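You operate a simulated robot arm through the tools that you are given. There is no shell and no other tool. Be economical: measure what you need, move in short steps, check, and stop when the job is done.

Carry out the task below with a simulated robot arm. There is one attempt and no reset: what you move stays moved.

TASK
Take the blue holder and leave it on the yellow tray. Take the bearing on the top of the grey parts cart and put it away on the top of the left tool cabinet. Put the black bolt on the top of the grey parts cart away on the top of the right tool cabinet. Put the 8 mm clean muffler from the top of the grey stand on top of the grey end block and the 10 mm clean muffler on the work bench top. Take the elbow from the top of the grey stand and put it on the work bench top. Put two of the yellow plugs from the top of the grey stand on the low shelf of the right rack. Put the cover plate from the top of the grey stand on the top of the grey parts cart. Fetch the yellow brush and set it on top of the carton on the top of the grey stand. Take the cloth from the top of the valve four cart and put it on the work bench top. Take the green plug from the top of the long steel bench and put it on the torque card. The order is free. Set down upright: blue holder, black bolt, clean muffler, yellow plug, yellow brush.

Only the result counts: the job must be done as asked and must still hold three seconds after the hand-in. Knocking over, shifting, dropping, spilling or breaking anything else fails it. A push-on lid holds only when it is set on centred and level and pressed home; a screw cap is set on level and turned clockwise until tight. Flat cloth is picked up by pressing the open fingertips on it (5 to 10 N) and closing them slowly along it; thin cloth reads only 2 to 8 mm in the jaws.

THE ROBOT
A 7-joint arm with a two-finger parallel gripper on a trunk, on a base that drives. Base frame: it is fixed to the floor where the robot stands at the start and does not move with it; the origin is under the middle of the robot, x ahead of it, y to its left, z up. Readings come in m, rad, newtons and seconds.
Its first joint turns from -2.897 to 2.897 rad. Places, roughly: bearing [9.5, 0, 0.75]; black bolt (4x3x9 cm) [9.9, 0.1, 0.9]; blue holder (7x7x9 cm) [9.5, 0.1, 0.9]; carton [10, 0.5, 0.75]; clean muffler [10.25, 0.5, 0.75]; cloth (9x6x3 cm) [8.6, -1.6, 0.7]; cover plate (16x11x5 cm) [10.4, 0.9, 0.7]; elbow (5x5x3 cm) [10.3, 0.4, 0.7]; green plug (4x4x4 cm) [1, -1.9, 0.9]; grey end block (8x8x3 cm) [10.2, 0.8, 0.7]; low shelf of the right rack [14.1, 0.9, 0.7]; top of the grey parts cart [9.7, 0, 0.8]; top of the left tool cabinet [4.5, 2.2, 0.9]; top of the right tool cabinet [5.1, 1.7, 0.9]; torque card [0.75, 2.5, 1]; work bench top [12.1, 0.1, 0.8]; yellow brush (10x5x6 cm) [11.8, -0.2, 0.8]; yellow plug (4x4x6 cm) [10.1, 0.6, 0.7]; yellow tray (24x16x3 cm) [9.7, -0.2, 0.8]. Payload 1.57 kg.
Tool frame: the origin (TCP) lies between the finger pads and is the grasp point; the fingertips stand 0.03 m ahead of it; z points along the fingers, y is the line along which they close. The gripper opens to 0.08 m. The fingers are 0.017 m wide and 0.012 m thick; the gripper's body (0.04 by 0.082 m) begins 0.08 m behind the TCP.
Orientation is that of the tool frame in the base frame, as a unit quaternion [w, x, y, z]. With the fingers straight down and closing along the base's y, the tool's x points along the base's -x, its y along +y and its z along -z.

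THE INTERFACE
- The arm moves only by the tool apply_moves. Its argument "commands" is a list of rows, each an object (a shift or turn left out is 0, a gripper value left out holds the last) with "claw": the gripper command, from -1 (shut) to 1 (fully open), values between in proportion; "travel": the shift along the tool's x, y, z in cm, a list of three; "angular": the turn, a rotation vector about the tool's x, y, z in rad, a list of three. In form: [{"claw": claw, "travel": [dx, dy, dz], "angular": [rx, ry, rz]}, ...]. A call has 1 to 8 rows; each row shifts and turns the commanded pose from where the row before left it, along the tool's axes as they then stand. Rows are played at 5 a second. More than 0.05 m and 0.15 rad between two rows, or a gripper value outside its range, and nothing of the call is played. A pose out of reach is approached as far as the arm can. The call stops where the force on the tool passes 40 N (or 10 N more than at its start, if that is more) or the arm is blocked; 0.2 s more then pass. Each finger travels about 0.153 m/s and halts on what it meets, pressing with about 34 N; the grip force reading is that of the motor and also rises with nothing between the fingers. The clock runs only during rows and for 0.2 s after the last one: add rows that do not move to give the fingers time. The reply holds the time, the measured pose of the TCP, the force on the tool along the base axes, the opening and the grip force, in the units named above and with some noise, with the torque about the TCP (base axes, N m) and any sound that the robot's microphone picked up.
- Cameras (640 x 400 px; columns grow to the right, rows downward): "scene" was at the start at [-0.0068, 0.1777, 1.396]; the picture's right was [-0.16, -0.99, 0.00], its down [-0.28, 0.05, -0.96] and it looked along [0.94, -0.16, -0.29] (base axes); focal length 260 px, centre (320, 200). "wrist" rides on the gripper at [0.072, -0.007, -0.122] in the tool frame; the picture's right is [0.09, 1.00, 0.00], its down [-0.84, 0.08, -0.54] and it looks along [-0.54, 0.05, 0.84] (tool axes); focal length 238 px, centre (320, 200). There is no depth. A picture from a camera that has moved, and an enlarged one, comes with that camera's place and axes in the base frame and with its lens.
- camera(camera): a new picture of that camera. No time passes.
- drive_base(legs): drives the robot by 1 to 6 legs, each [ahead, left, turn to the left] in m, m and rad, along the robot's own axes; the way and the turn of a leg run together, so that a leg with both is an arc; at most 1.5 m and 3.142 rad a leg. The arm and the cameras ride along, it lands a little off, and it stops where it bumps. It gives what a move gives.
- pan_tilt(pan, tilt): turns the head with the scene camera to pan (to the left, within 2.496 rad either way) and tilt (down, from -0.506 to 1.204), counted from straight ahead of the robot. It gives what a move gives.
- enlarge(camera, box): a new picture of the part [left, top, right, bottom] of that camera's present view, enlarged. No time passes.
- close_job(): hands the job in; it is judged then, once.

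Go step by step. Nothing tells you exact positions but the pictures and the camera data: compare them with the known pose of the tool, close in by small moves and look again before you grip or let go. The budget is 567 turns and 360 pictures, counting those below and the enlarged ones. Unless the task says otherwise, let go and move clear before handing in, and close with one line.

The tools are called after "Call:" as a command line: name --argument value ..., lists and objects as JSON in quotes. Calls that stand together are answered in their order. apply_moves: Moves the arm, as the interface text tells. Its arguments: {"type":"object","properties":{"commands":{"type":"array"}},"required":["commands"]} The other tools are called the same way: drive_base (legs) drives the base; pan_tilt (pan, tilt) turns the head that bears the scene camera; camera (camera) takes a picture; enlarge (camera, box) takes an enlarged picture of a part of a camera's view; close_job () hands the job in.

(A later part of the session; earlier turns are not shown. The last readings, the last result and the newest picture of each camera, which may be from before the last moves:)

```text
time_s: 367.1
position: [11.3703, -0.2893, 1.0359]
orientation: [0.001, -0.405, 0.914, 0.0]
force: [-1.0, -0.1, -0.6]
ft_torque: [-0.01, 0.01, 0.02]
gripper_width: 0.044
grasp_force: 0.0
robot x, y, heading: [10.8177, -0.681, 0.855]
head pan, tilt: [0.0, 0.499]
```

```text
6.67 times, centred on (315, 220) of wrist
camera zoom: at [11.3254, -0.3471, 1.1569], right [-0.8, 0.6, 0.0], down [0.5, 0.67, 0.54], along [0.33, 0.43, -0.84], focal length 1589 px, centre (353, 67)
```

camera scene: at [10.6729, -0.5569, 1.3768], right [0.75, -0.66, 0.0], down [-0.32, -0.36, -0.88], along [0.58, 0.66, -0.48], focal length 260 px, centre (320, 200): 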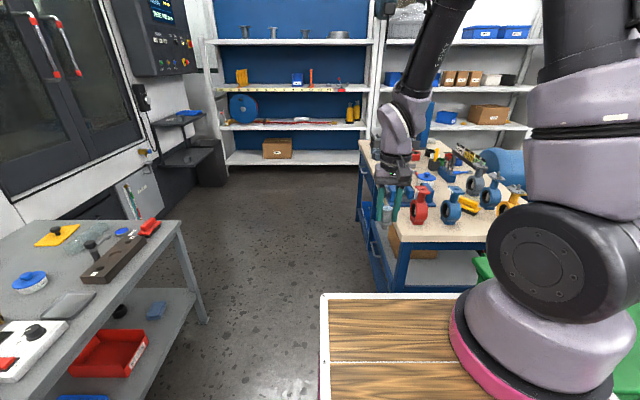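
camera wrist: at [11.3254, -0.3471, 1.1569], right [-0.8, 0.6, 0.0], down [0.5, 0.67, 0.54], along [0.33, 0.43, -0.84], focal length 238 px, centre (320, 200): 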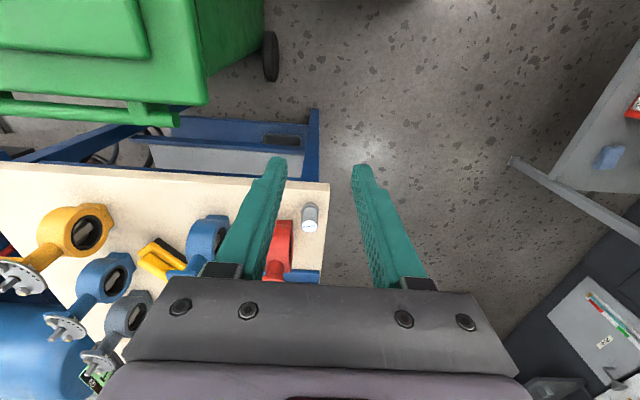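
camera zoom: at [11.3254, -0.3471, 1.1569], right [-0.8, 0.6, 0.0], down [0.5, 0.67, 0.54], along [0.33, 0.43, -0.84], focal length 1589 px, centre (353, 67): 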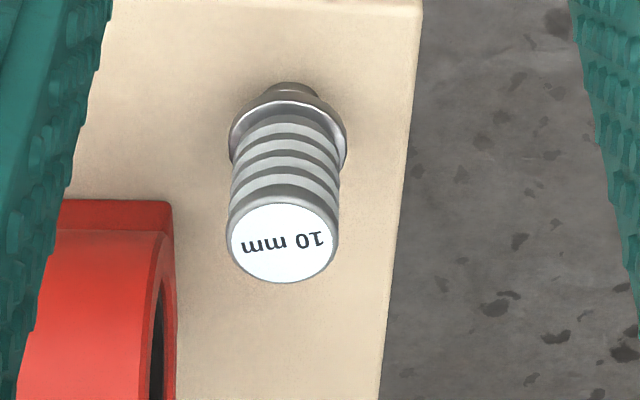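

The apparent lean is only wide-angle perspective; the muffler stands upright. Next the brush: I drive into the corridor beside the bench and reach it from the bench's left side.

Call:
drive_base --legs '[[0, 0.25, -0.015], [0.7, 0, 0]]'

Call:
pan_tilt --pan -1.3 --tilt 0.7

Call:
camera --camera "scene"

```text
time_s: 372.4
position: [11.6686, 0.3929, 1.0344]
orientation: [0.001, -0.397, 0.918, 0.001]
force: [0.0, -0.2, 0.0]
ft_torque: [0.0, -0.01, 0.01]
gripper_width: 0.044
grasp_force: 0.0
robot x, y, heading: [11.1139, 0.0127, 0.832]
head pan, tilt: [0.0, 0.499]
```

```text
time_s: 373.9
position: [11.6671, 0.3911, 1.0358]
orientation: [0.001, -0.397, 0.918, 0.001]
force: [-0.4, 0.2, 0.3]
ft_torque: [0.01, 0.0, -0.02]
gripper_width: 0.0441
grasp_force: 0.1
robot x, y, heading: [11.1138, 0.0164, 0.837]
head pan, tilt: [-1.3, 0.7]
```

```text
211 pictures are left
camera scene: at [10.9812, 0.031, 1.3591], right [-0.45, -0.89, 0.0], down [-0.58, 0.29, -0.77], along [0.68, -0.34, -0.64], focal length 260 px, centre (320, 200)
```

scene: 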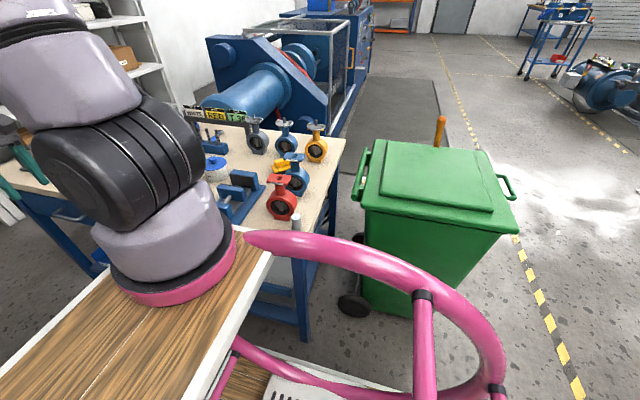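

Call:
enlarge --camera "scene" --box '[200, 110, 350, 240]'

```text
3.08 times, centred on (275, 175) of scene
camera zoom: at [10.9812, 0.031, 1.3591], right [-0.45, -0.89, 0.0], down [-0.58, 0.29, -0.77], along [0.68, -0.34, -0.64], focal length 801 px, centre (458, 277)
```

zoom: 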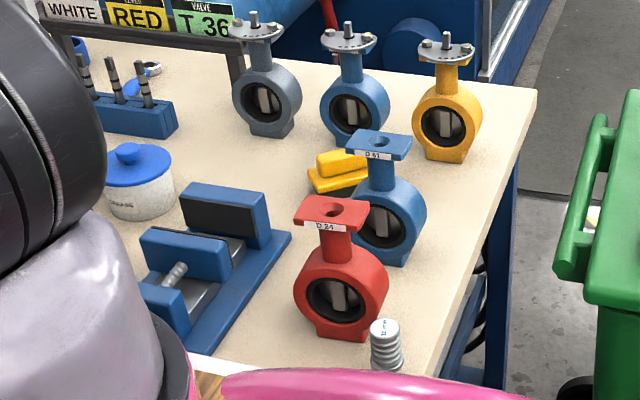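

The brush lies behind the blue valve D61. I swing the arm right over the bench at a safe height.

Call:
apply_moves --commands '[{"claw": 1, "travel": [0, 0, -4]}, {"travel": [2.58, -3.83, 0], "angular": [0, 0, 0.0886]}, {"travel": [2.23, -4.05, 0], "angular": [0, 0, 0.0886]}, {"travel": [1.87, -4.23, 0], "angular": [0, 0, 0.0886]}, {"travel": [1.49, -4.38, 0], "angular": [0, 0, 0.0886]}, {"travel": [1.09, -4.49, 0], "angular": [0, 0, 0.0886]}, {"travel": [0.69, -4.57, 0], "angular": [0, 0, 0.0886]}, {"travel": [0.28, -4.61, 0], "angular": [0, 0, 0.0886]}]'

Call:
apply_moves --commands '[{"travel": [-0.12, -4.62, 0], "angular": [0, 0, 0.0886]}, {"travel": [-0.53, -4.59, 0], "angular": [0, 0, 0.0886]}, {"travel": [-0.94, -4.52, 0], "angular": [0, 0, 0.0886]}, {"travel": [-1.33, -4.43, 0], "angular": [0, 0, 0.0886]}, {"travel": [-1.72, -4.29, 0], "angular": [0, 0, 0.0886]}, {"travel": [-2.1, -4.12, 0], "angular": [0, 0, 0.0886]}, {"travel": [-2.45, -3.92, 0], "angular": [0, 0, 0.0886]}, {}]'

Call:
camera --camera "wrist"

Call:
camera --camera "scene"

```text
time_s: 375.6
position: [11.7406, 0.0758, 1.0733]
orientation: [0.001, -0.097, 0.995, 0.0]
force: [-0.1, 0.6, -0.1]
ft_torque: [0.0, -0.04, -0.03]
gripper_width: 0.08
grasp_force: 0.0
robot x, y, heading: [11.1148, 0.0102, 0.839]
head pan, tilt: [-1.3, 0.7]
```

```text
time_s: 377.4
position: [11.8135, -0.2404, 1.0732]
orientation: [0.0, 0.211, 0.977, 0.002]
force: [0.2, -0.2, -0.1]
ft_torque: [0.0, 0.01, -0.02]
gripper_width: 0.0797
grasp_force: 0.0
robot x, y, heading: [11.1082, 0.0075, 0.838]
head pan, tilt: [-1.3, 0.7]
```

```text
209 pictures are left
camera wrist: at [11.7446, -0.2164, 1.1956], right [0.33, 0.94, 0.0], down [0.79, -0.28, 0.54], along [0.51, -0.18, -0.84], focal length 238 px, centre (320, 200)
```

wrist: 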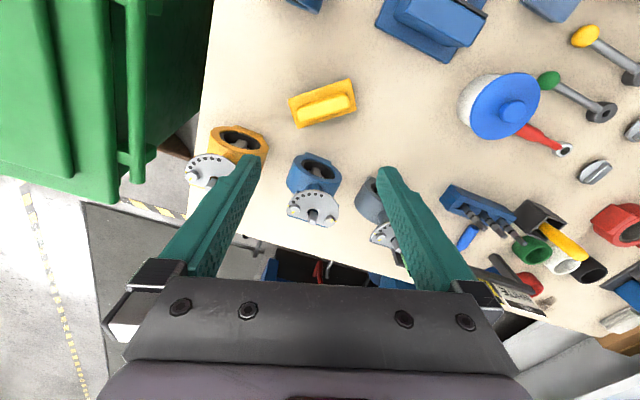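

```text
208 pictures are left
camera scene: at [10.9812, 0.0309, 1.3591], right [-0.45, -0.89, 0.0], down [-0.58, 0.29, -0.76], along [0.68, -0.34, -0.64], focal length 260 px, centre (320, 200)
```

scene: 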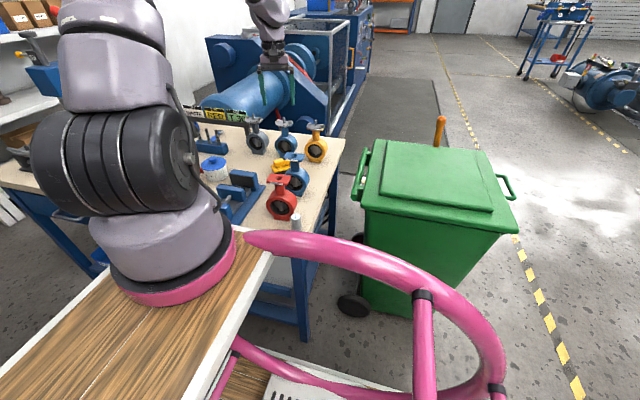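

The wrist view shows the brush's long axis nearly along the finger-closing line, so I turn the tool about 74° to grip across its width.

Call:
apply_moves --commands '[{"angular": [0, 0, 0.14]}, {"angular": [0, 0, 0.14]}, {"angular": [0, 0, 0.14]}, {"angular": [0, 0, 0.14]}, {"angular": [0, 0, 0.14]}, {"angular": [0, 0, 0.14]}, {"angular": [0, 0, 0.14]}, {"angular": [0, 0, 0.14]}]'

Call:
apply_moves --commands '[{"angular": [0, 0, 0.14]}, {"angular": [0, 0, 0.03]}, {}]'

Call:
camera --camera "wrist"

```text
time_s: 379.2
position: [11.8116, -0.2399, 1.0739]
orientation: [0.001, 0.699, 0.716, 0.0]
force: [-0.1, 0.8, 0.8]
ft_torque: [-0.01, -0.04, 0.01]
gripper_width: 0.0801
grasp_force: 0.1
robot x, y, heading: [11.11, 0.0142, 0.836]
head pan, tilt: [-1.3, 0.7]
```

```text
time_s: 380.1
position: [11.8103, -0.2399, 1.075]
orientation: [-0.001, 0.756, 0.654, 0.0]
force: [0.8, -0.3, -0.7]
ft_torque: [0.0, 0.02, -0.01]
gripper_width: 0.0802
grasp_force: 0.0
robot x, y, heading: [11.11, 0.0172, 0.833]
head pan, tilt: [-1.3, 0.7]
```

```text
207 pictures are left
camera wrist: at [11.8142, -0.1672, 1.1964], right [1.0, -0.05, 0.0], down [-0.04, -0.84, 0.54], along [-0.03, -0.54, -0.84], focal length 238 px, centre (320, 200)
```

wrist: 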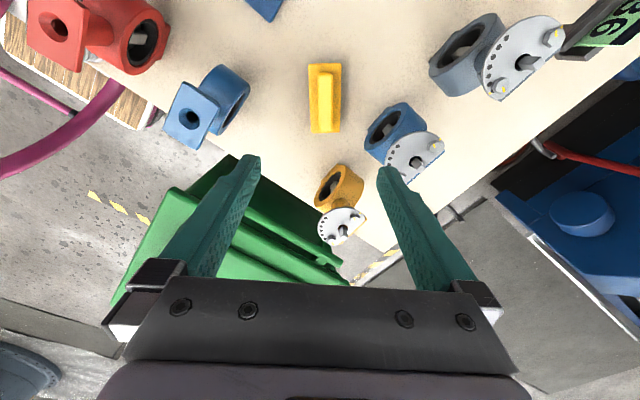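

Aligned well, with clearance to the valves. I descend over the brush.

Call:
apply_moves --commands '[{"travel": [0.6, 0.6, 3]}, {"travel": [0, 0, 4]}, {"travel": [0, 0, 4]}, {"travel": [0, 0, 4]}, {}]'

Call:
camera --camera "wrist"

Call:
enlarge --camera "scene" --box '[210, 80, 350, 220]'

```text
time_s: 381.2
position: [11.8188, -0.2326, 0.9271]
orientation: [0.0, 0.756, 0.654, 0.001]
force: [0.3, 0.7, 0.0]
ft_torque: [0.0, 0.01, 0.02]
gripper_width: 0.0801
grasp_force: 0.0
robot x, y, heading: [11.1129, 0.0126, 0.834]
head pan, tilt: [-1.3, 0.7]
```

```text
206 pictures are left
camera wrist: at [11.8216, -0.1602, 1.0486], right [1.0, -0.05, 0.0], down [-0.04, -0.84, 0.54], along [-0.03, -0.54, -0.84], focal length 238 px, centre (320, 200)
```

wrist: 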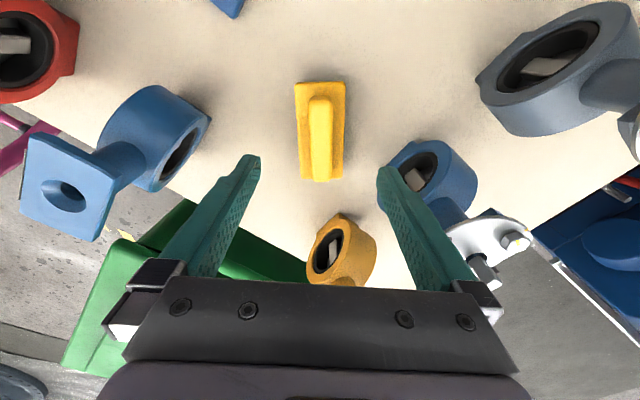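

```text
2.86 times, centred on (280, 150) of scene
camera zoom: at [10.9812, 0.0309, 1.3591], right [-0.45, -0.89, 0.0], down [-0.58, 0.29, -0.76], along [0.68, -0.34, -0.64], focal length 744 px, centre (434, 343)
```

zoom: 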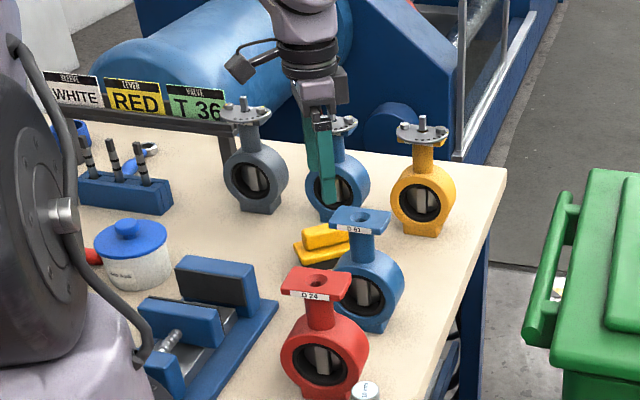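

Call:
apply_moves --commands '[{"claw": 0.75}, {"travel": [0.2, 0, 4]}, {"travel": [0, 0, 4]}, {}]'

Call:
camera --camera "wrist"

Call:
enlarge --camera "scene" --box '[220, 100, 340, 210]'

```text
time_s: 382.2
position: [11.8196, -0.2327, 0.8458]
orientation: [0.0, 0.757, 0.654, 0.001]
force: [0.1, -0.1, -0.2]
ft_torque: [-0.02, -0.02, -0.03]
gripper_width: 0.07
grasp_force: 0.1
robot x, y, heading: [11.1121, 0.0107, 0.832]
head pan, tilt: [-1.3, 0.7]
```

```text
204 pictures are left
camera wrist: at [11.8225, -0.16, 0.9679], right [1.0, -0.05, 0.0], down [-0.04, -0.84, 0.54], along [-0.03, -0.54, -0.84], focal length 238 px, centre (320, 200)
```

wrist: 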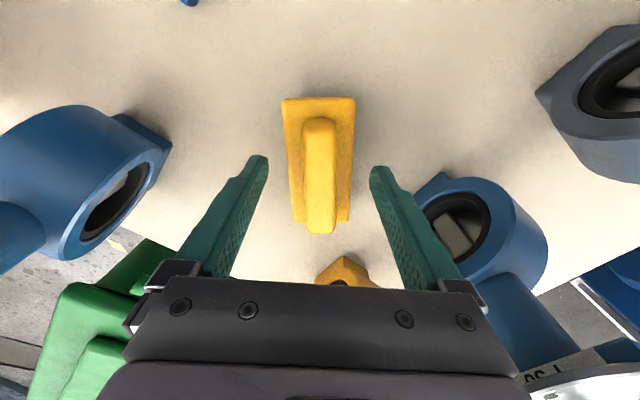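

```text
3.64 times, centred on (280, 155) of scene
camera zoom: at [10.9812, 0.0309, 1.3591], right [-0.45, -0.89, 0.0], down [-0.58, 0.29, -0.76], along [0.68, -0.34, -0.64], focal length 946 px, centre (466, 364)
```

zoom: 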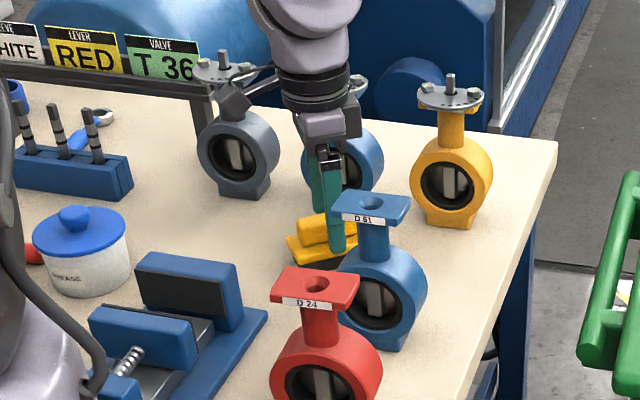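

Call:
apply_moves --commands '[{"travel": [0, 0, 1.2]}, {"travel": [0, 0, 1.0]}, {}, {"claw": 0.4}, {"claw": 0.1}, {"claw": -1}, {}, {}]'

Call:
camera --camera "wrist"

```text
time_s: 384.1
position: [11.8187, -0.2336, 0.8236]
orientation: [0.0, 0.756, 0.654, 0.001]
force: [0.6, -0.7, 0.6]
ft_torque: [0.0, 0.03, -0.02]
gripper_width: 0.0482
grasp_force: 34.0
robot x, y, heading: [11.1098, 0.0146, 0.836]
head pan, tilt: [-1.3, 0.7]
```

```text
202 pictures are left
camera wrist: at [11.8225, -0.1603, 0.9449], right [1.0, -0.05, 0.0], down [-0.04, -0.84, 0.54], along [-0.03, -0.54, -0.84], focal length 238 px, centre (320, 200)
```

wrist: 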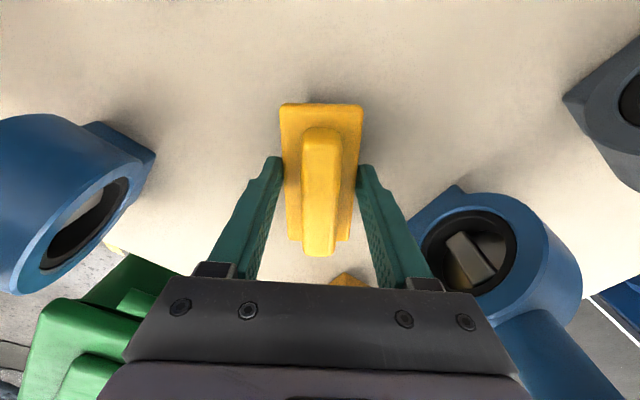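

Gripped at 48 mm across the brush. I lift straight up and check.

Call:
apply_moves --commands '[{"travel": [0, 0, -2]}, {"travel": [0, 0, -4]}, {"travel": [0, 0, -4]}, {"travel": [0, 0, -4]}, {"travel": [0, 0, -4]}, {"travel": [0, 0, -4]}, {"travel": [0, 0, -4]}, {}]'

Call:
camera --camera "wrist"

```text
time_s: 385.9
position: [11.8191, -0.2335, 1.0844]
orientation: [-0.001, 0.756, 0.654, 0.0]
force: [0.0, 0.0, -0.7]
ft_torque: [0.04, 0.01, 0.0]
gripper_width: 0.0479
grasp_force: 34.3
robot x, y, heading: [11.1091, 0.0087, 0.834]
head pan, tilt: [-1.3, 0.7]
```

```text
201 pictures are left
camera wrist: at [11.822, -0.16, 1.2055], right [1.0, -0.05, 0.0], down [-0.04, -0.84, 0.54], along [-0.03, -0.54, -0.84], focal length 238 px, centre (320, 200)
```

wrist: 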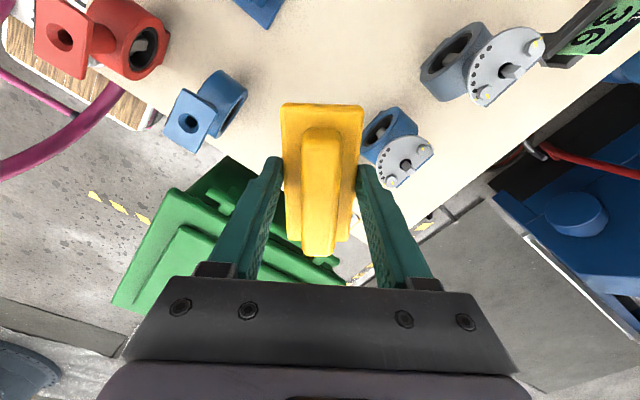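

The brush is held level. I swing the arm back to the front.

Call:
apply_moves --commands '[{"travel": [4.16, -2.32, 0], "angular": [0, 0, -0.0655]}, {"travel": [4.31, -2.05, 0], "angular": [0, 0, -0.0655]}, {"travel": [4.43, -1.76, 0], "angular": [0, 0, -0.0655]}, {"travel": [4.54, -1.46, 0], "angular": [0, 0, -0.0655]}, {"travel": [4.62, -1.16, 0], "angular": [0, 0, -0.0655]}, {"travel": [4.69, -0.86, 0], "angular": [0, 0, -0.0655]}, {"travel": [4.73, -0.55, 0], "angular": [0, 0, -0.0655]}, {"travel": [4.76, -0.24, 0], "angular": [0, 0, -0.0655]}]'

Call:
apply_moves --commands '[{"travel": [4.77, 0.07, 0], "angular": [0, 0, -0.0655]}, {"travel": [4.75, 0.38, 0], "angular": [0, 0, -0.0655]}, {"travel": [4.72, 0.69, 0], "angular": [0, 0, -0.0655]}, {"travel": [4.66, 1.0, 0], "angular": [0, 0, -0.0655]}, {"travel": [4.58, 1.3, 0], "angular": [0, 0, -0.0655]}, {"travel": [4.49, 1.6, 0], "angular": [0, 0, -0.0655]}, {"travel": [4.38, 1.89, 0], "angular": [0, 0, -0.0655]}, {}]'

```text
time_s: 387.6
position: [11.6837, 0.1229, 1.0829]
orientation: [0.0, 0.56, 0.828, 0.001]
force: [0.3, -0.6, -0.3]
ft_torque: [0.02, 0.03, 0.01]
gripper_width: 0.0477
grasp_force: 34.0
robot x, y, heading: [11.1109, 0.0146, 0.833]
head pan, tilt: [-1.3, 0.7]
```

```text
time_s: 389.4
position: [11.5644, 0.4348, 1.0797]
orientation: [0.0, 0.358, 0.934, 0.002]
force: [-0.8, -1.4, -0.4]
ft_torque: [0.02, 0.02, -0.02]
gripper_width: 0.0478
grasp_force: 34.0
robot x, y, heading: [11.1136, 0.0143, 0.83]
head pan, tilt: [-1.3, 0.7]
```

Call:
drive_base --legs '[[-1.05, 0, 0], [0, 0, 1.57], [0, -0.58, 0]]'

Call:
pan_tilt --pan 0.2 --tilt 0.7

Call:
camera --camera "scene"

Call:
camera --camera "wrist"

```text
time_s: 401.6
position: [10.3847, 0.117, 1.0796]
orientation: [0.0, -0.395, 0.919, 0.001]
force: [0.5, 0.0, -0.8]
ft_torque: [-0.02, 0.03, 0.02]
gripper_width: 0.0471
grasp_force: 34.5
robot x, y, heading: [10.7965, -0.3493, 2.385]
head pan, tilt: [-1.3, 0.7]
```

```text
time_s: 403.2
position: [10.3831, 0.1173, 1.0797]
orientation: [0.0, -0.395, 0.919, 0.001]
force: [0.1, -0.6, -1.0]
ft_torque: [0.01, 0.0, -0.03]
gripper_width: 0.0471
grasp_force: 34.1
robot x, y, heading: [10.7975, -0.349, 2.378]
head pan, tilt: [0.201, 0.7]
```

```text
200 pictures are left
camera scene: at [10.6645, -0.5038, 1.3591], right [0.53, 0.85, 0.0], down [0.54, -0.34, -0.76], along [-0.65, 0.41, -0.64], focal length 260 px, centre (320, 200)
```

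scene: 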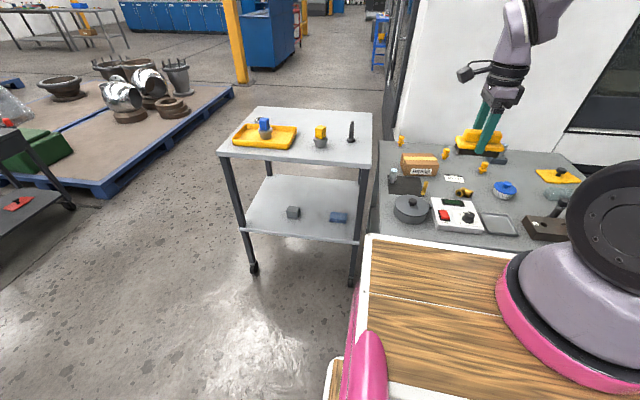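

```text
199 pictures are left
camera wrist: at [10.3389, 0.0606, 1.2016], right [-0.79, 0.62, 0.0], down [0.52, 0.66, 0.54], along [0.33, 0.43, -0.84], focal length 238 px, centre (320, 200)
```

wrist: 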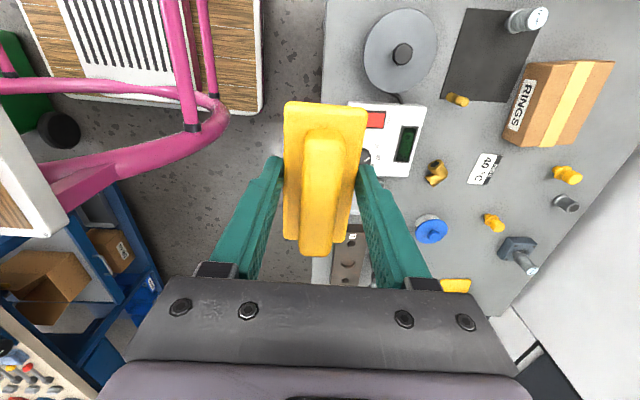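

Call:
enlarge --camera "scene" --box '[380, 130, 470, 200]'

Call:
enlarge --camera "wrist" --box '[440, 30, 640, 190]'

```text
5.71 times, centred on (425, 165) of scene
camera zoom: at [10.6645, -0.5038, 1.3591], right [0.53, 0.85, 0.0], down [0.54, -0.34, -0.76], along [-0.65, 0.41, -0.64], focal length 1487 px, centre (-280, 400)
```

zoom: 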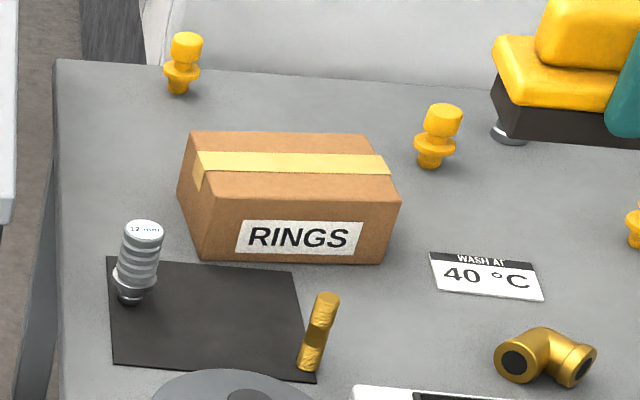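

```text
2.50 times, centred on (540, 110) of wrist
camera zoom: at [10.3389, 0.0606, 1.2016], right [-0.79, 0.62, 0.0], down [0.52, 0.66, 0.54], along [0.33, 0.43, -0.84], focal length 596 px, centre (-230, 425)
```

zoom: 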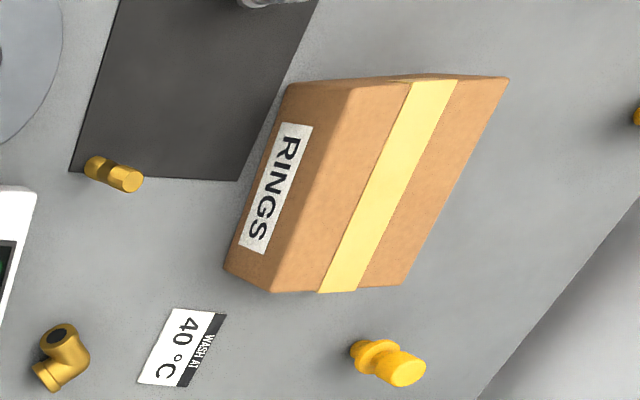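

Carton top centre is about (10.067, 0.382), its long axis at ~0.99 rad. I move the base 0.16 m closer.

Call:
drive_base --legs '[[0.16, 0, 0]]'

```text
time_s: 404.6
position: [10.2713, 0.2274, 1.0796]
orientation: [-0.001, -0.394, 0.919, 0.001]
force: [0.4, -0.7, -0.3]
ft_torque: [-0.03, 0.01, -0.02]
gripper_width: 0.0472
grasp_force: 33.9
robot x, y, heading: [10.6828, -0.239, 2.374]
head pan, tilt: [0.201, 0.7]
```

Call:
apply_moves --commands '[{"travel": [0.48, 4.25, 0]}, {"travel": [0.48, 4.25, 0]}, {"travel": [0.48, 4.25, 0]}, {"travel": [0.48, 4.25, 0]}, {"travel": [0.48, 4.25, 0]}, {"travel": [0.46, 4.22, 0]}, {"angular": [0, 0, -0.09]}, {"angular": [0, 0, -0.09]}]'

Call:
camera --camera "wrist"

Call:
enlarge --camera "scene" --box '[370, 90, 500, 220]'

```text
time_s: 406.4
position: [10.0665, 0.3819, 1.0799]
orientation: [0.0, -0.475, 0.88, 0.001]
force: [0.2, 0.2, -2.6]
ft_torque: [-0.04, -0.03, 0.01]
gripper_width: 0.0472
grasp_force: 33.6
robot x, y, heading: [10.6778, -0.2383, 2.378]
head pan, tilt: [0.201, 0.7]
```

```text
196 pictures are left
camera wrist: at [10.0317, 0.3187, 1.2011], right [-0.88, 0.47, 0.0], down [0.39, 0.74, 0.54], along [0.25, 0.48, -0.84], focal length 238 px, centre (320, 200)
```

wrist: 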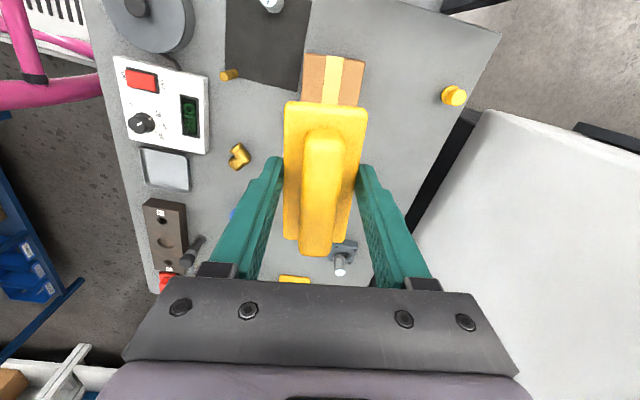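

```text
3.08 times, centred on (435, 155) of scene
camera zoom: at [10.5506, -0.3948, 1.3591], right [0.53, 0.85, 0.0], down [0.54, -0.34, -0.76], along [-0.65, 0.41, -0.64], focal length 801 px, centre (-34, 338)
```

zoom: 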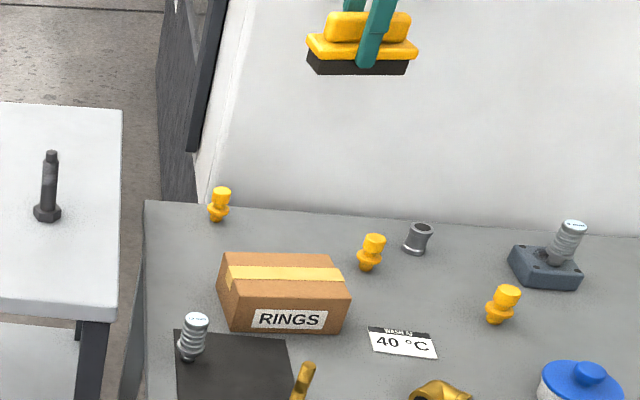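

Call:
apply_moves --commands '[{"travel": [-0.3, 0.7, 4]}, {"travel": [0, 0, 4]}, {"travel": [0, 0, 4]}, {"travel": [0, 0, 4]}, {"travel": [0, 0, 4]}, {}]'

Call:
camera --camera "wrist"

Call:
enlarge --camera "scene" --box '[390, 110, 480, 200]'

```text
time_s: 407.8
position: [10.0607, 0.3878, 0.8794]
orientation: [0.0, -0.475, 0.88, 0.001]
force: [-0.1, 0.0, -1.2]
ft_torque: [-0.03, 0.0, 0.0]
gripper_width: 0.0473
grasp_force: 34.1
robot x, y, heading: [10.6793, -0.2369, 2.378]
head pan, tilt: [0.201, 0.7]
```

```text
194 pictures are left
camera wrist: at [10.0271, 0.3241, 1.0015], right [-0.88, 0.47, 0.0], down [0.4, 0.74, 0.54], along [0.25, 0.48, -0.84], focal length 238 px, centre (320, 200)
```

wrist: 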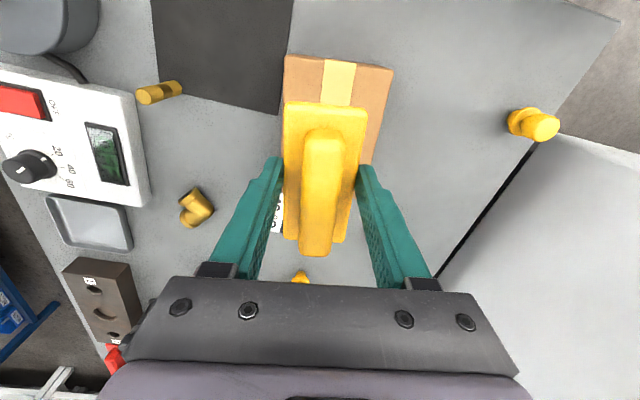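

```text
4.44 times, centred on (435, 155) of scene
camera zoom: at [10.5506, -0.3948, 1.3591], right [0.53, 0.85, 0.0], down [0.54, -0.34, -0.76], along [-0.65, 0.41, -0.64], focal length 1157 px, centre (-191, 400)
```

zoom: 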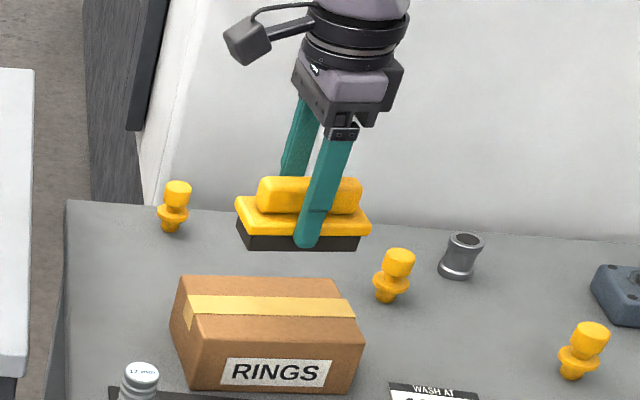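

Call:
apply_moves --commands '[{"travel": [-0.3, 1.0, 1]}, {"travel": [0, 0, 2]}, {"travel": [0, 0, 1]}, {}]'

Call:
enlarge --camera "scene" --box '[390, 120, 480, 200]'

Call:
camera --camera "wrist"

```text
time_s: 408.8
position: [10.0551, 0.3966, 0.84]
orientation: [0.0, -0.475, 0.88, 0.001]
force: [0.7, 0.1, -0.9]
ft_torque: [-0.01, -0.03, -0.01]
gripper_width: 0.0472
grasp_force: 34.0
robot x, y, heading: [10.6796, -0.2372, 2.377]
head pan, tilt: [0.201, 0.7]
```

```text
5.00 times, centred on (435, 160) of scene
camera zoom: at [10.5506, -0.3948, 1.3591], right [0.53, 0.85, 0.0], down [0.54, -0.34, -0.76], along [-0.65, 0.41, -0.64], focal length 1301 px, centre (-255, 400)
```

zoom: 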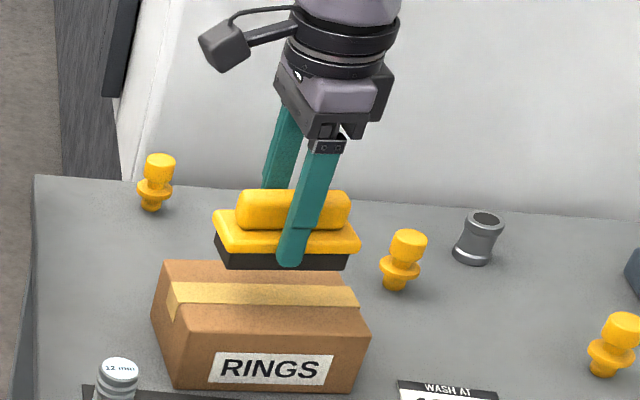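

```text
191 pictures are left
camera wrist: at [10.0208, 0.3316, 0.962], right [-0.88, 0.47, 0.0], down [0.39, 0.74, 0.54], along [0.25, 0.48, -0.84], focal length 238 px, centre (320, 200)
```

wrist: 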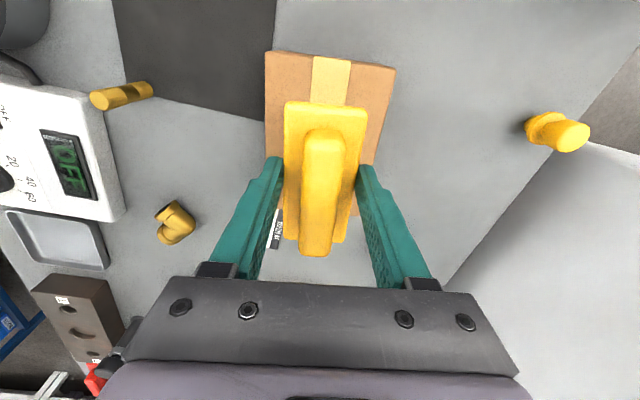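

Call:
apply_moves --commands '[{"travel": [0, 0, 1.5]}, {"travel": [0, 0, 0.7]}, {}, {"travel": [0, 0, 0.4]}, {}]'

Call:
enlarge --camera "scene" --box '[390, 120, 480, 200]'

```text
time_s: 410.0
position: [10.0556, 0.3959, 0.8148]
orientation: [-0.001, -0.476, 0.88, 0.001]
force: [-0.4, -0.1, -0.7]
ft_torque: [-0.03, 0.01, 0.02]
gripper_width: 0.0471
grasp_force: 33.9
robot x, y, heading: [10.6819, -0.239, 2.379]
head pan, tilt: [0.201, 0.7]
```

```text
5.00 times, centred on (435, 160) of scene
camera zoom: at [10.5506, -0.3947, 1.3591], right [0.53, 0.85, 0.0], down [0.54, -0.34, -0.76], along [-0.65, 0.41, -0.64], focal length 1301 px, centre (-255, 400)
```

zoom: 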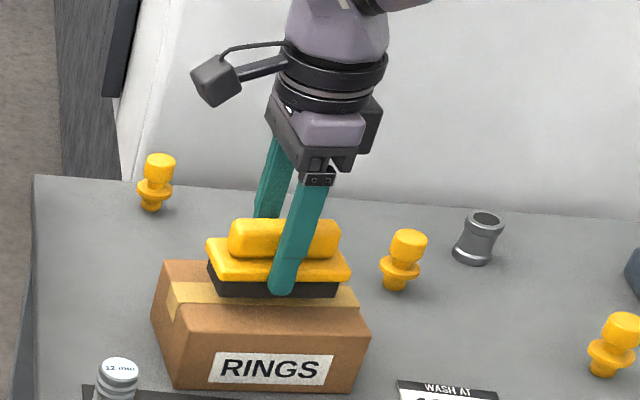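

Call:
apply_moves --commands '[{"travel": [0.5, 0, 0.4]}, {}, {"travel": [0, 0, 0.3]}, {}]'

Call:
apply_moves --commands '[{"travel": [0, 0, 0.3]}, {}]'

```text
time_s: 411.0
position: [10.0515, 0.3914, 0.8075]
orientation: [-0.001, -0.476, 0.879, 0.0]
force: [0.0, 0.4, -2.2]
ft_torque: [0.03, 0.01, 0.03]
gripper_width: 0.0471
grasp_force: 33.9
robot x, y, heading: [10.6787, -0.2381, 2.378]
head pan, tilt: [0.201, 0.7]
```

```text
time_s: 411.6
position: [10.0543, 0.3931, 0.8043]
orientation: [0.0, -0.475, 0.88, 0.0]
force: [0.3, -1.0, -0.3]
ft_torque: [0.0, 0.01, 0.0]
gripper_width: 0.0471
grasp_force: 34.0
robot x, y, heading: [10.6821, -0.2369, 2.378]
head pan, tilt: [0.201, 0.7]
```

Call:
apply_moves --commands '[{"travel": [0, 0, 0.3]}, {}, {"travel": [0, 0, 0.3]}, {}]'

Call:
enlarge --camera "scene" --box '[390, 120, 480, 200]'

```text
time_s: 412.6
position: [10.0531, 0.3929, 0.8006]
orientation: [-0.001, -0.476, 0.879, 0.002]
force: [1.3, -4.2, 29.3]
ft_torque: [-0.13, -0.08, 0.01]
gripper_width: 0.0472
grasp_force: 34.5
robot x, y, heading: [10.6791, -0.2348, 2.383]
head pan, tilt: [0.201, 0.7]
```

```text
5.00 times, centred on (435, 160) of scene
camera zoom: at [10.5514, -0.3957, 1.3591], right [0.53, 0.85, 0.0], down [0.54, -0.34, -0.77], along [-0.65, 0.41, -0.64], focal length 1301 px, centre (-255, 400)
```

zoom: 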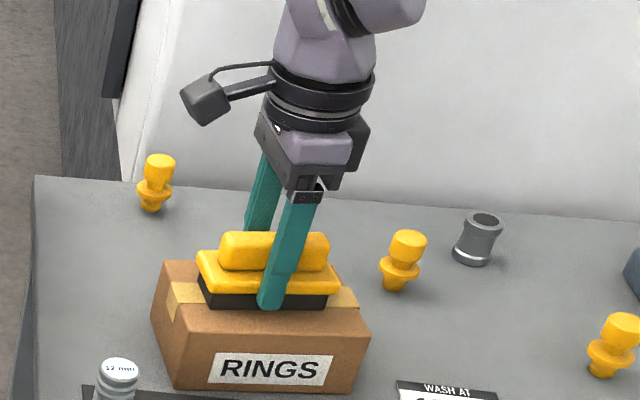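

Contact: the brush sits centred on the carton. Ease, release slowly, rise.

Call:
apply_moves --commands '[{"travel": [0, 0, -0.25]}, {}, {"claw": 0.3}, {"claw": 0.5}, {"claw": 0.7}, {}, {"travel": [0, 0, -3]}, {"travel": [0, 0, -4]}]'

Call:
apply_moves --commands '[{"travel": [0, 0, -4.5]}, {"travel": [0, 0, -4.5]}, {"travel": [0, 0, -4.5]}, {"travel": [0, 0, -4.5]}, {}]'

Call:
enlarge --camera "scene" --box '[390, 120, 480, 200]'

Call:
camera --camera "wrist"

```text
time_s: 414.4
position: [10.057, 0.3921, 0.8697]
orientation: [0.0, -0.474, 0.88, -0.001]
force: [0.3, -0.4, -0.1]
ft_torque: [-0.01, -0.02, 0.04]
gripper_width: 0.0679
grasp_force: 0.0
robot x, y, heading: [10.6816, -0.2395, 2.379]
head pan, tilt: [0.201, 0.7]
```

```text
time_s: 415.6
position: [10.0535, 0.3906, 1.0505]
orientation: [0.001, -0.476, 0.88, -0.001]
force: [0.6, 0.3, -0.4]
ft_torque: [0.01, 0.0, 0.01]
gripper_width: 0.0681
grasp_force: 0.0
robot x, y, heading: [10.6781, -0.2333, 2.378]
head pan, tilt: [0.201, 0.7]
```

```text
5.00 times, centred on (435, 160) of scene
camera zoom: at [10.5505, -0.3947, 1.3591], right [0.53, 0.85, 0.0], down [0.54, -0.34, -0.76], along [-0.65, 0.41, -0.64], focal length 1301 px, centre (-255, 400)
```

zoom: 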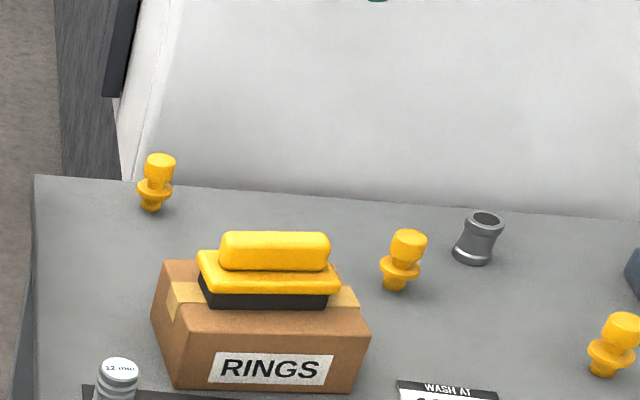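

```text
187 pictures are left
camera wrist: at [10.0196, 0.328, 1.1726], right [-0.88, 0.47, 0.0], down [0.39, 0.74, 0.54], along [0.25, 0.48, -0.84], focal length 238 px, centre (320, 200)
```

wrist: 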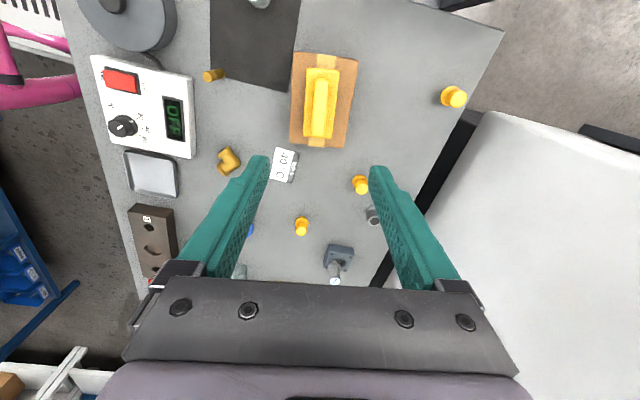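

The brush is well set on the carton. Next the brass elbow, within easy reach here.

Call:
apply_moves --commands '[{"claw": 0.7, "travel": [-2.82, -3.52, 0]}, {"travel": [-2.82, -3.52, 0]}, {"travel": [-2.82, -3.52, 0]}, {"travel": [-2.82, -3.52, 0]}, {"travel": [-2.82, -3.52, 0]}, {"travel": [0, 0, 4.5]}, {"travel": [0, 0, 4.5]}, {"travel": [0, 0, 4.5]}]'

Call:
camera --camera "wrist"

Call:
enlarge --camera "scene" --box '[430, 130, 530, 220]'

```text
time_s: 417.4
position: [10.2774, 0.4141, 0.9158]
orientation: [0.0, -0.475, 0.88, 0.0]
force: [-0.2, -0.4, -0.1]
ft_torque: [0.02, 0.01, 0.03]
gripper_width: 0.0681
grasp_force: 0.1
robot x, y, heading: [10.6824, -0.2381, 2.378]
head pan, tilt: [0.201, 0.7]
```

```text
186 pictures are left
camera wrist: at [10.2427, 0.3504, 1.037], right [-0.88, 0.47, 0.0], down [0.4, 0.74, 0.54], along [0.25, 0.48, -0.84], focal length 238 px, centre (320, 200)
```

wrist: 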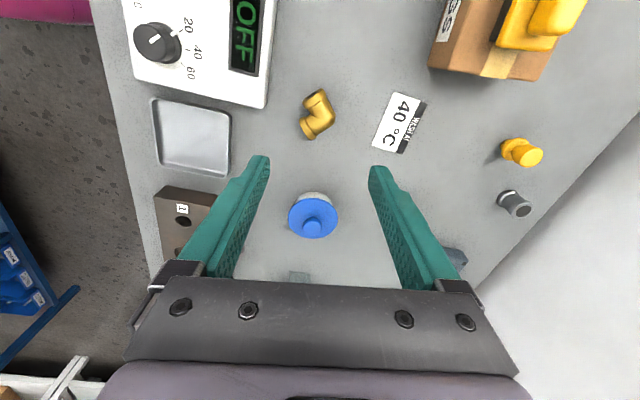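

```text
4.44 times, centred on (480, 175) of scene
camera zoom: at [10.5509, -0.3952, 1.3591], right [0.53, 0.85, 0.0], down [0.54, -0.34, -0.77], along [-0.65, 0.41, -0.64], focal length 1157 px, centre (-391, 311)
```

zoom: 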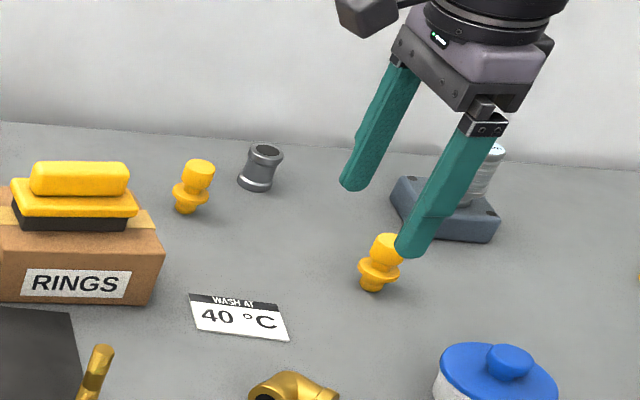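

The elbow's bend lies along the closing line. I align to straddle the bend and descend.

Call:
apply_moves --commands '[{"travel": [0, 0.8, 4], "angular": [0, 0, 0.1]}, {"travel": [0, 0, 4], "angular": [0, 0, 0.09]}, {"travel": [0, 0, 4]}, {}]'

Call:
camera --camera "wrist"

Call:
enlarge --camera "scene" --box '[430, 150, 530, 240]'

```text
time_s: 418.4
position: [10.272, 0.4182, 0.7981]
orientation: [0.0, -0.389, 0.921, 0.001]
force: [0.1, 0.3, -0.1]
ft_torque: [0.0, -0.01, 0.02]
gripper_width: 0.068
grasp_force: 0.0
robot x, y, heading: [10.6837, -0.2373, 2.381]
head pan, tilt: [0.201, 0.7]
```

```text
184 pictures are left
camera wrist: at [10.2255, 0.3625, 0.9186], right [-0.78, 0.63, 0.0], down [0.53, 0.65, 0.54], along [0.34, 0.42, -0.84], focal length 238 px, centre (320, 200)
```

wrist: 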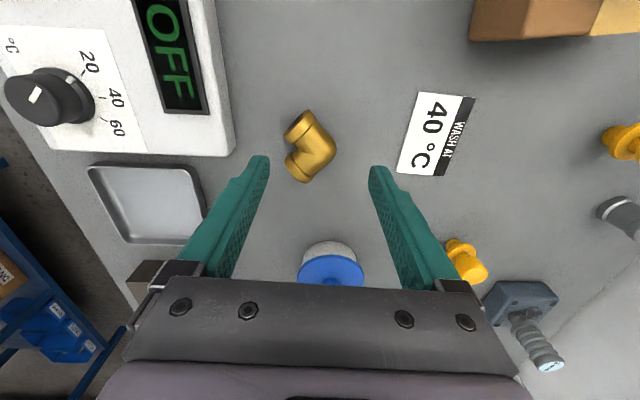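

```text
4.44 times, centred on (480, 195) of scene
camera zoom: at [10.5507, -0.3948, 1.3591], right [0.53, 0.85, 0.0], down [0.54, -0.34, -0.76], along [-0.65, 0.41, -0.64], focal length 1157 px, centre (-391, 222)
```

zoom: 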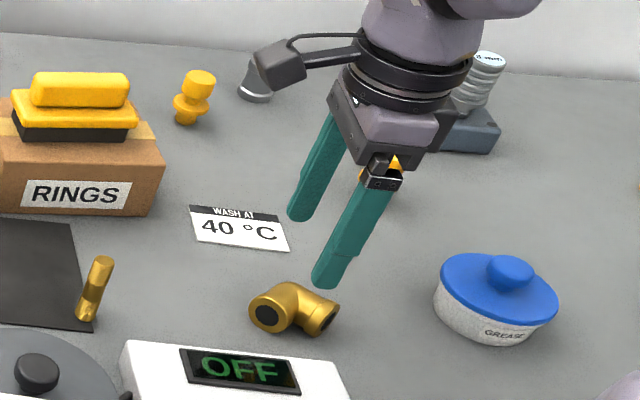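

Call:
apply_moves --commands '[{"claw": 1, "travel": [-0.2, -0.2, 3]}, {"travel": [0, 0, 2.3]}, {}]'

Call:
camera --camera "wrist"

```text
time_s: 419.2
position: [10.2726, 0.4192, 0.7435]
orientation: [0.001, -0.39, 0.921, 0.001]
force: [0.2, 0.0, -0.6]
ft_torque: [0.01, 0.0, 0.01]
gripper_width: 0.0801
grasp_force: 0.0
robot x, y, heading: [10.6807, -0.2365, 2.379]
head pan, tilt: [0.201, 0.7]
```

```text
182 pictures are left
camera wrist: at [10.2273, 0.3623, 0.8661], right [-0.78, 0.63, 0.0], down [0.53, 0.65, 0.54], along [0.34, 0.42, -0.84], focal length 238 px, centre (320, 200)
```

wrist: 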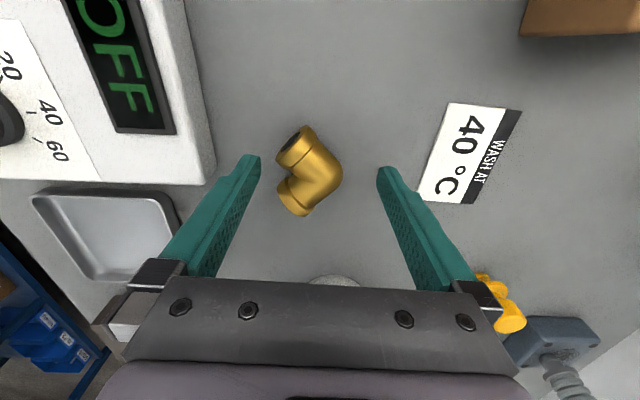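

Call:
apply_moves --commands '[{"travel": [-0.2, 0, 0.8]}, {}, {"claw": 0.4}, {"claw": 0.0}, {"claw": -0.4}, {"claw": -1}, {}, {}]'

Call:
camera --camera "wrist"

```text
time_s: 421.0
position: [10.2741, 0.4188, 0.7358]
orientation: [0.0, -0.39, 0.921, 0.002]
force: [-0.9, 1.0, 0.3]
ft_torque: [0.0, -0.01, -0.02]
gripper_width: 0.0422
grasp_force: 34.0
robot x, y, heading: [10.6797, -0.2382, 2.376]
head pan, tilt: [0.201, 0.7]
```

```text
181 pictures are left
camera wrist: at [10.229, 0.3637, 0.8576], right [-0.78, 0.63, 0.0], down [0.53, 0.65, 0.54], along [0.34, 0.42, -0.84], focal length 238 px, centre (320, 200)
```

wrist: 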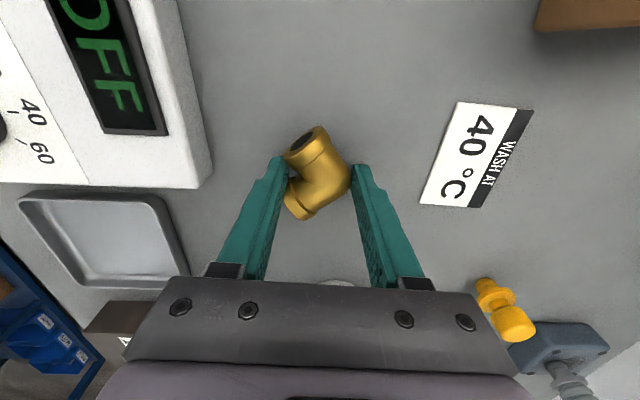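

Call:
apply_moves --commands '[{"travel": [0, 0, -2]}, {"travel": [0, 0, -4]}, {"travel": [0, 0, -4]}, {"travel": [0, 0, -4]}, {"travel": [0, 0, -4]}, {"travel": [0, 0, -4]}, {"travel": [0, 0, -4]}, {"travel": [0, 0, -4]}]'

Call:
camera --camera "wrist"

```text
time_s: 422.8
position: [10.275, 0.4188, 1.0319]
orientation: [0.0, -0.39, 0.921, 0.0]
force: [-0.4, 0.8, -2.5]
ft_torque: [-0.05, -0.01, 0.02]
gripper_width: 0.0424
grasp_force: 33.9
robot x, y, heading: [10.6803, -0.2357, 2.375]
head pan, tilt: [0.201, 0.7]
```

```text
180 pictures are left
camera wrist: at [10.2286, 0.3629, 1.1541], right [-0.78, 0.63, 0.0], down [0.53, 0.65, 0.54], along [0.34, 0.42, -0.84], focal length 238 px, centre (320, 200)
```

wrist: 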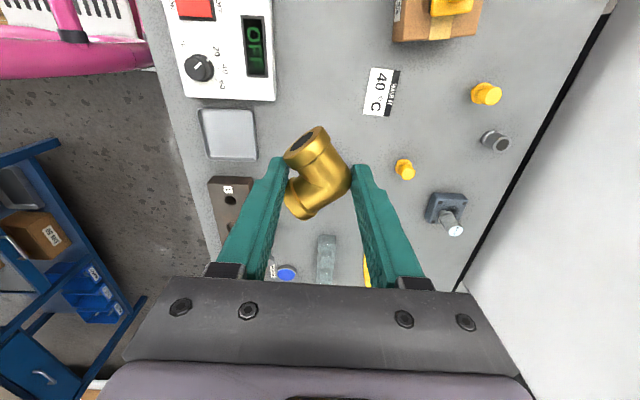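

Elbow held firmly. I drive back to the bench-facing spot.

Call:
drive_base --legs '[[-0.3, 0, 0], [0, 0.58, 0], [0, 0, -1.545], [0.33, -0.1, 0]]'

Call:
pan_tilt --pan 0.0 --tilt 0.5

Call:
camera --camera "scene"

Call:
camera --camera "wrist"

```text
time_s: 433.3
position: [11.446, -0.2523, 1.032]
orientation: [0.0, 0.363, 0.932, 0.001]
force: [-0.5, -0.1, -1.7]
ft_torque: [-0.02, 0.0, 0.01]
gripper_width: 0.042
grasp_force: 34.3
robot x, y, heading: [10.803, -0.6763, 0.836]
head pan, tilt: [0.201, 0.7]
```

```text
time_s: 434.0
position: [11.4457, -0.2534, 1.0321]
orientation: [0.0, 0.363, 0.932, 0.001]
force: [0.8, -0.6, -2.5]
ft_torque: [0.01, 0.01, 0.01]
gripper_width: 0.0423
grasp_force: 34.2
robot x, y, heading: [10.8006, -0.6784, 0.829]
head pan, tilt: [0.0, 0.499]
```

```text
179 pictures are left
camera scene: at [10.6556, -0.5534, 1.3767], right [0.74, -0.67, 0.0], down [-0.32, -0.36, -0.88], along [0.59, 0.65, -0.48], focal length 260 px, centre (320, 200)
```

scene: 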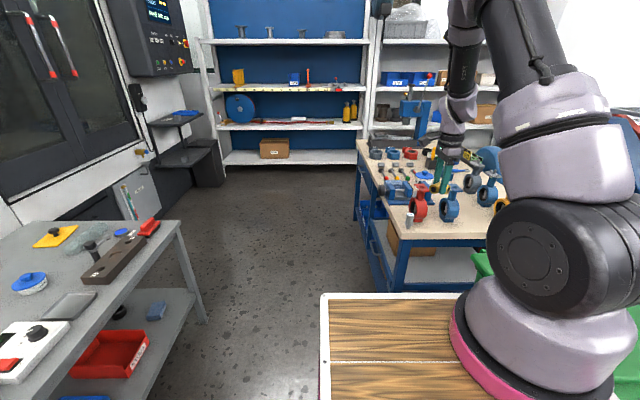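

```text
178 pictures are left
camera wrist: at [11.387, -0.2094, 1.1541], right [0.61, 0.8, 0.0], down [0.67, -0.51, 0.54], along [0.43, -0.33, -0.84], focal length 238 px, centre (320, 200)
```

wrist: 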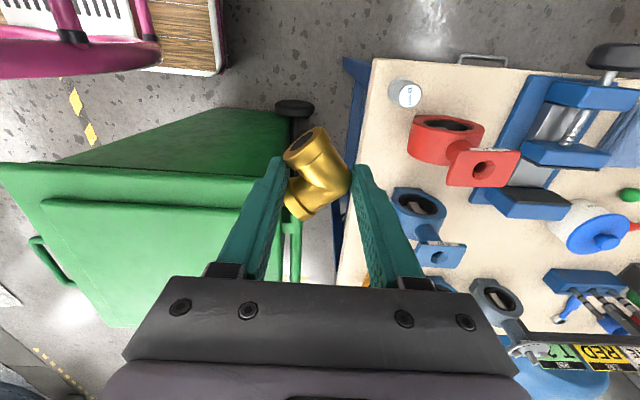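

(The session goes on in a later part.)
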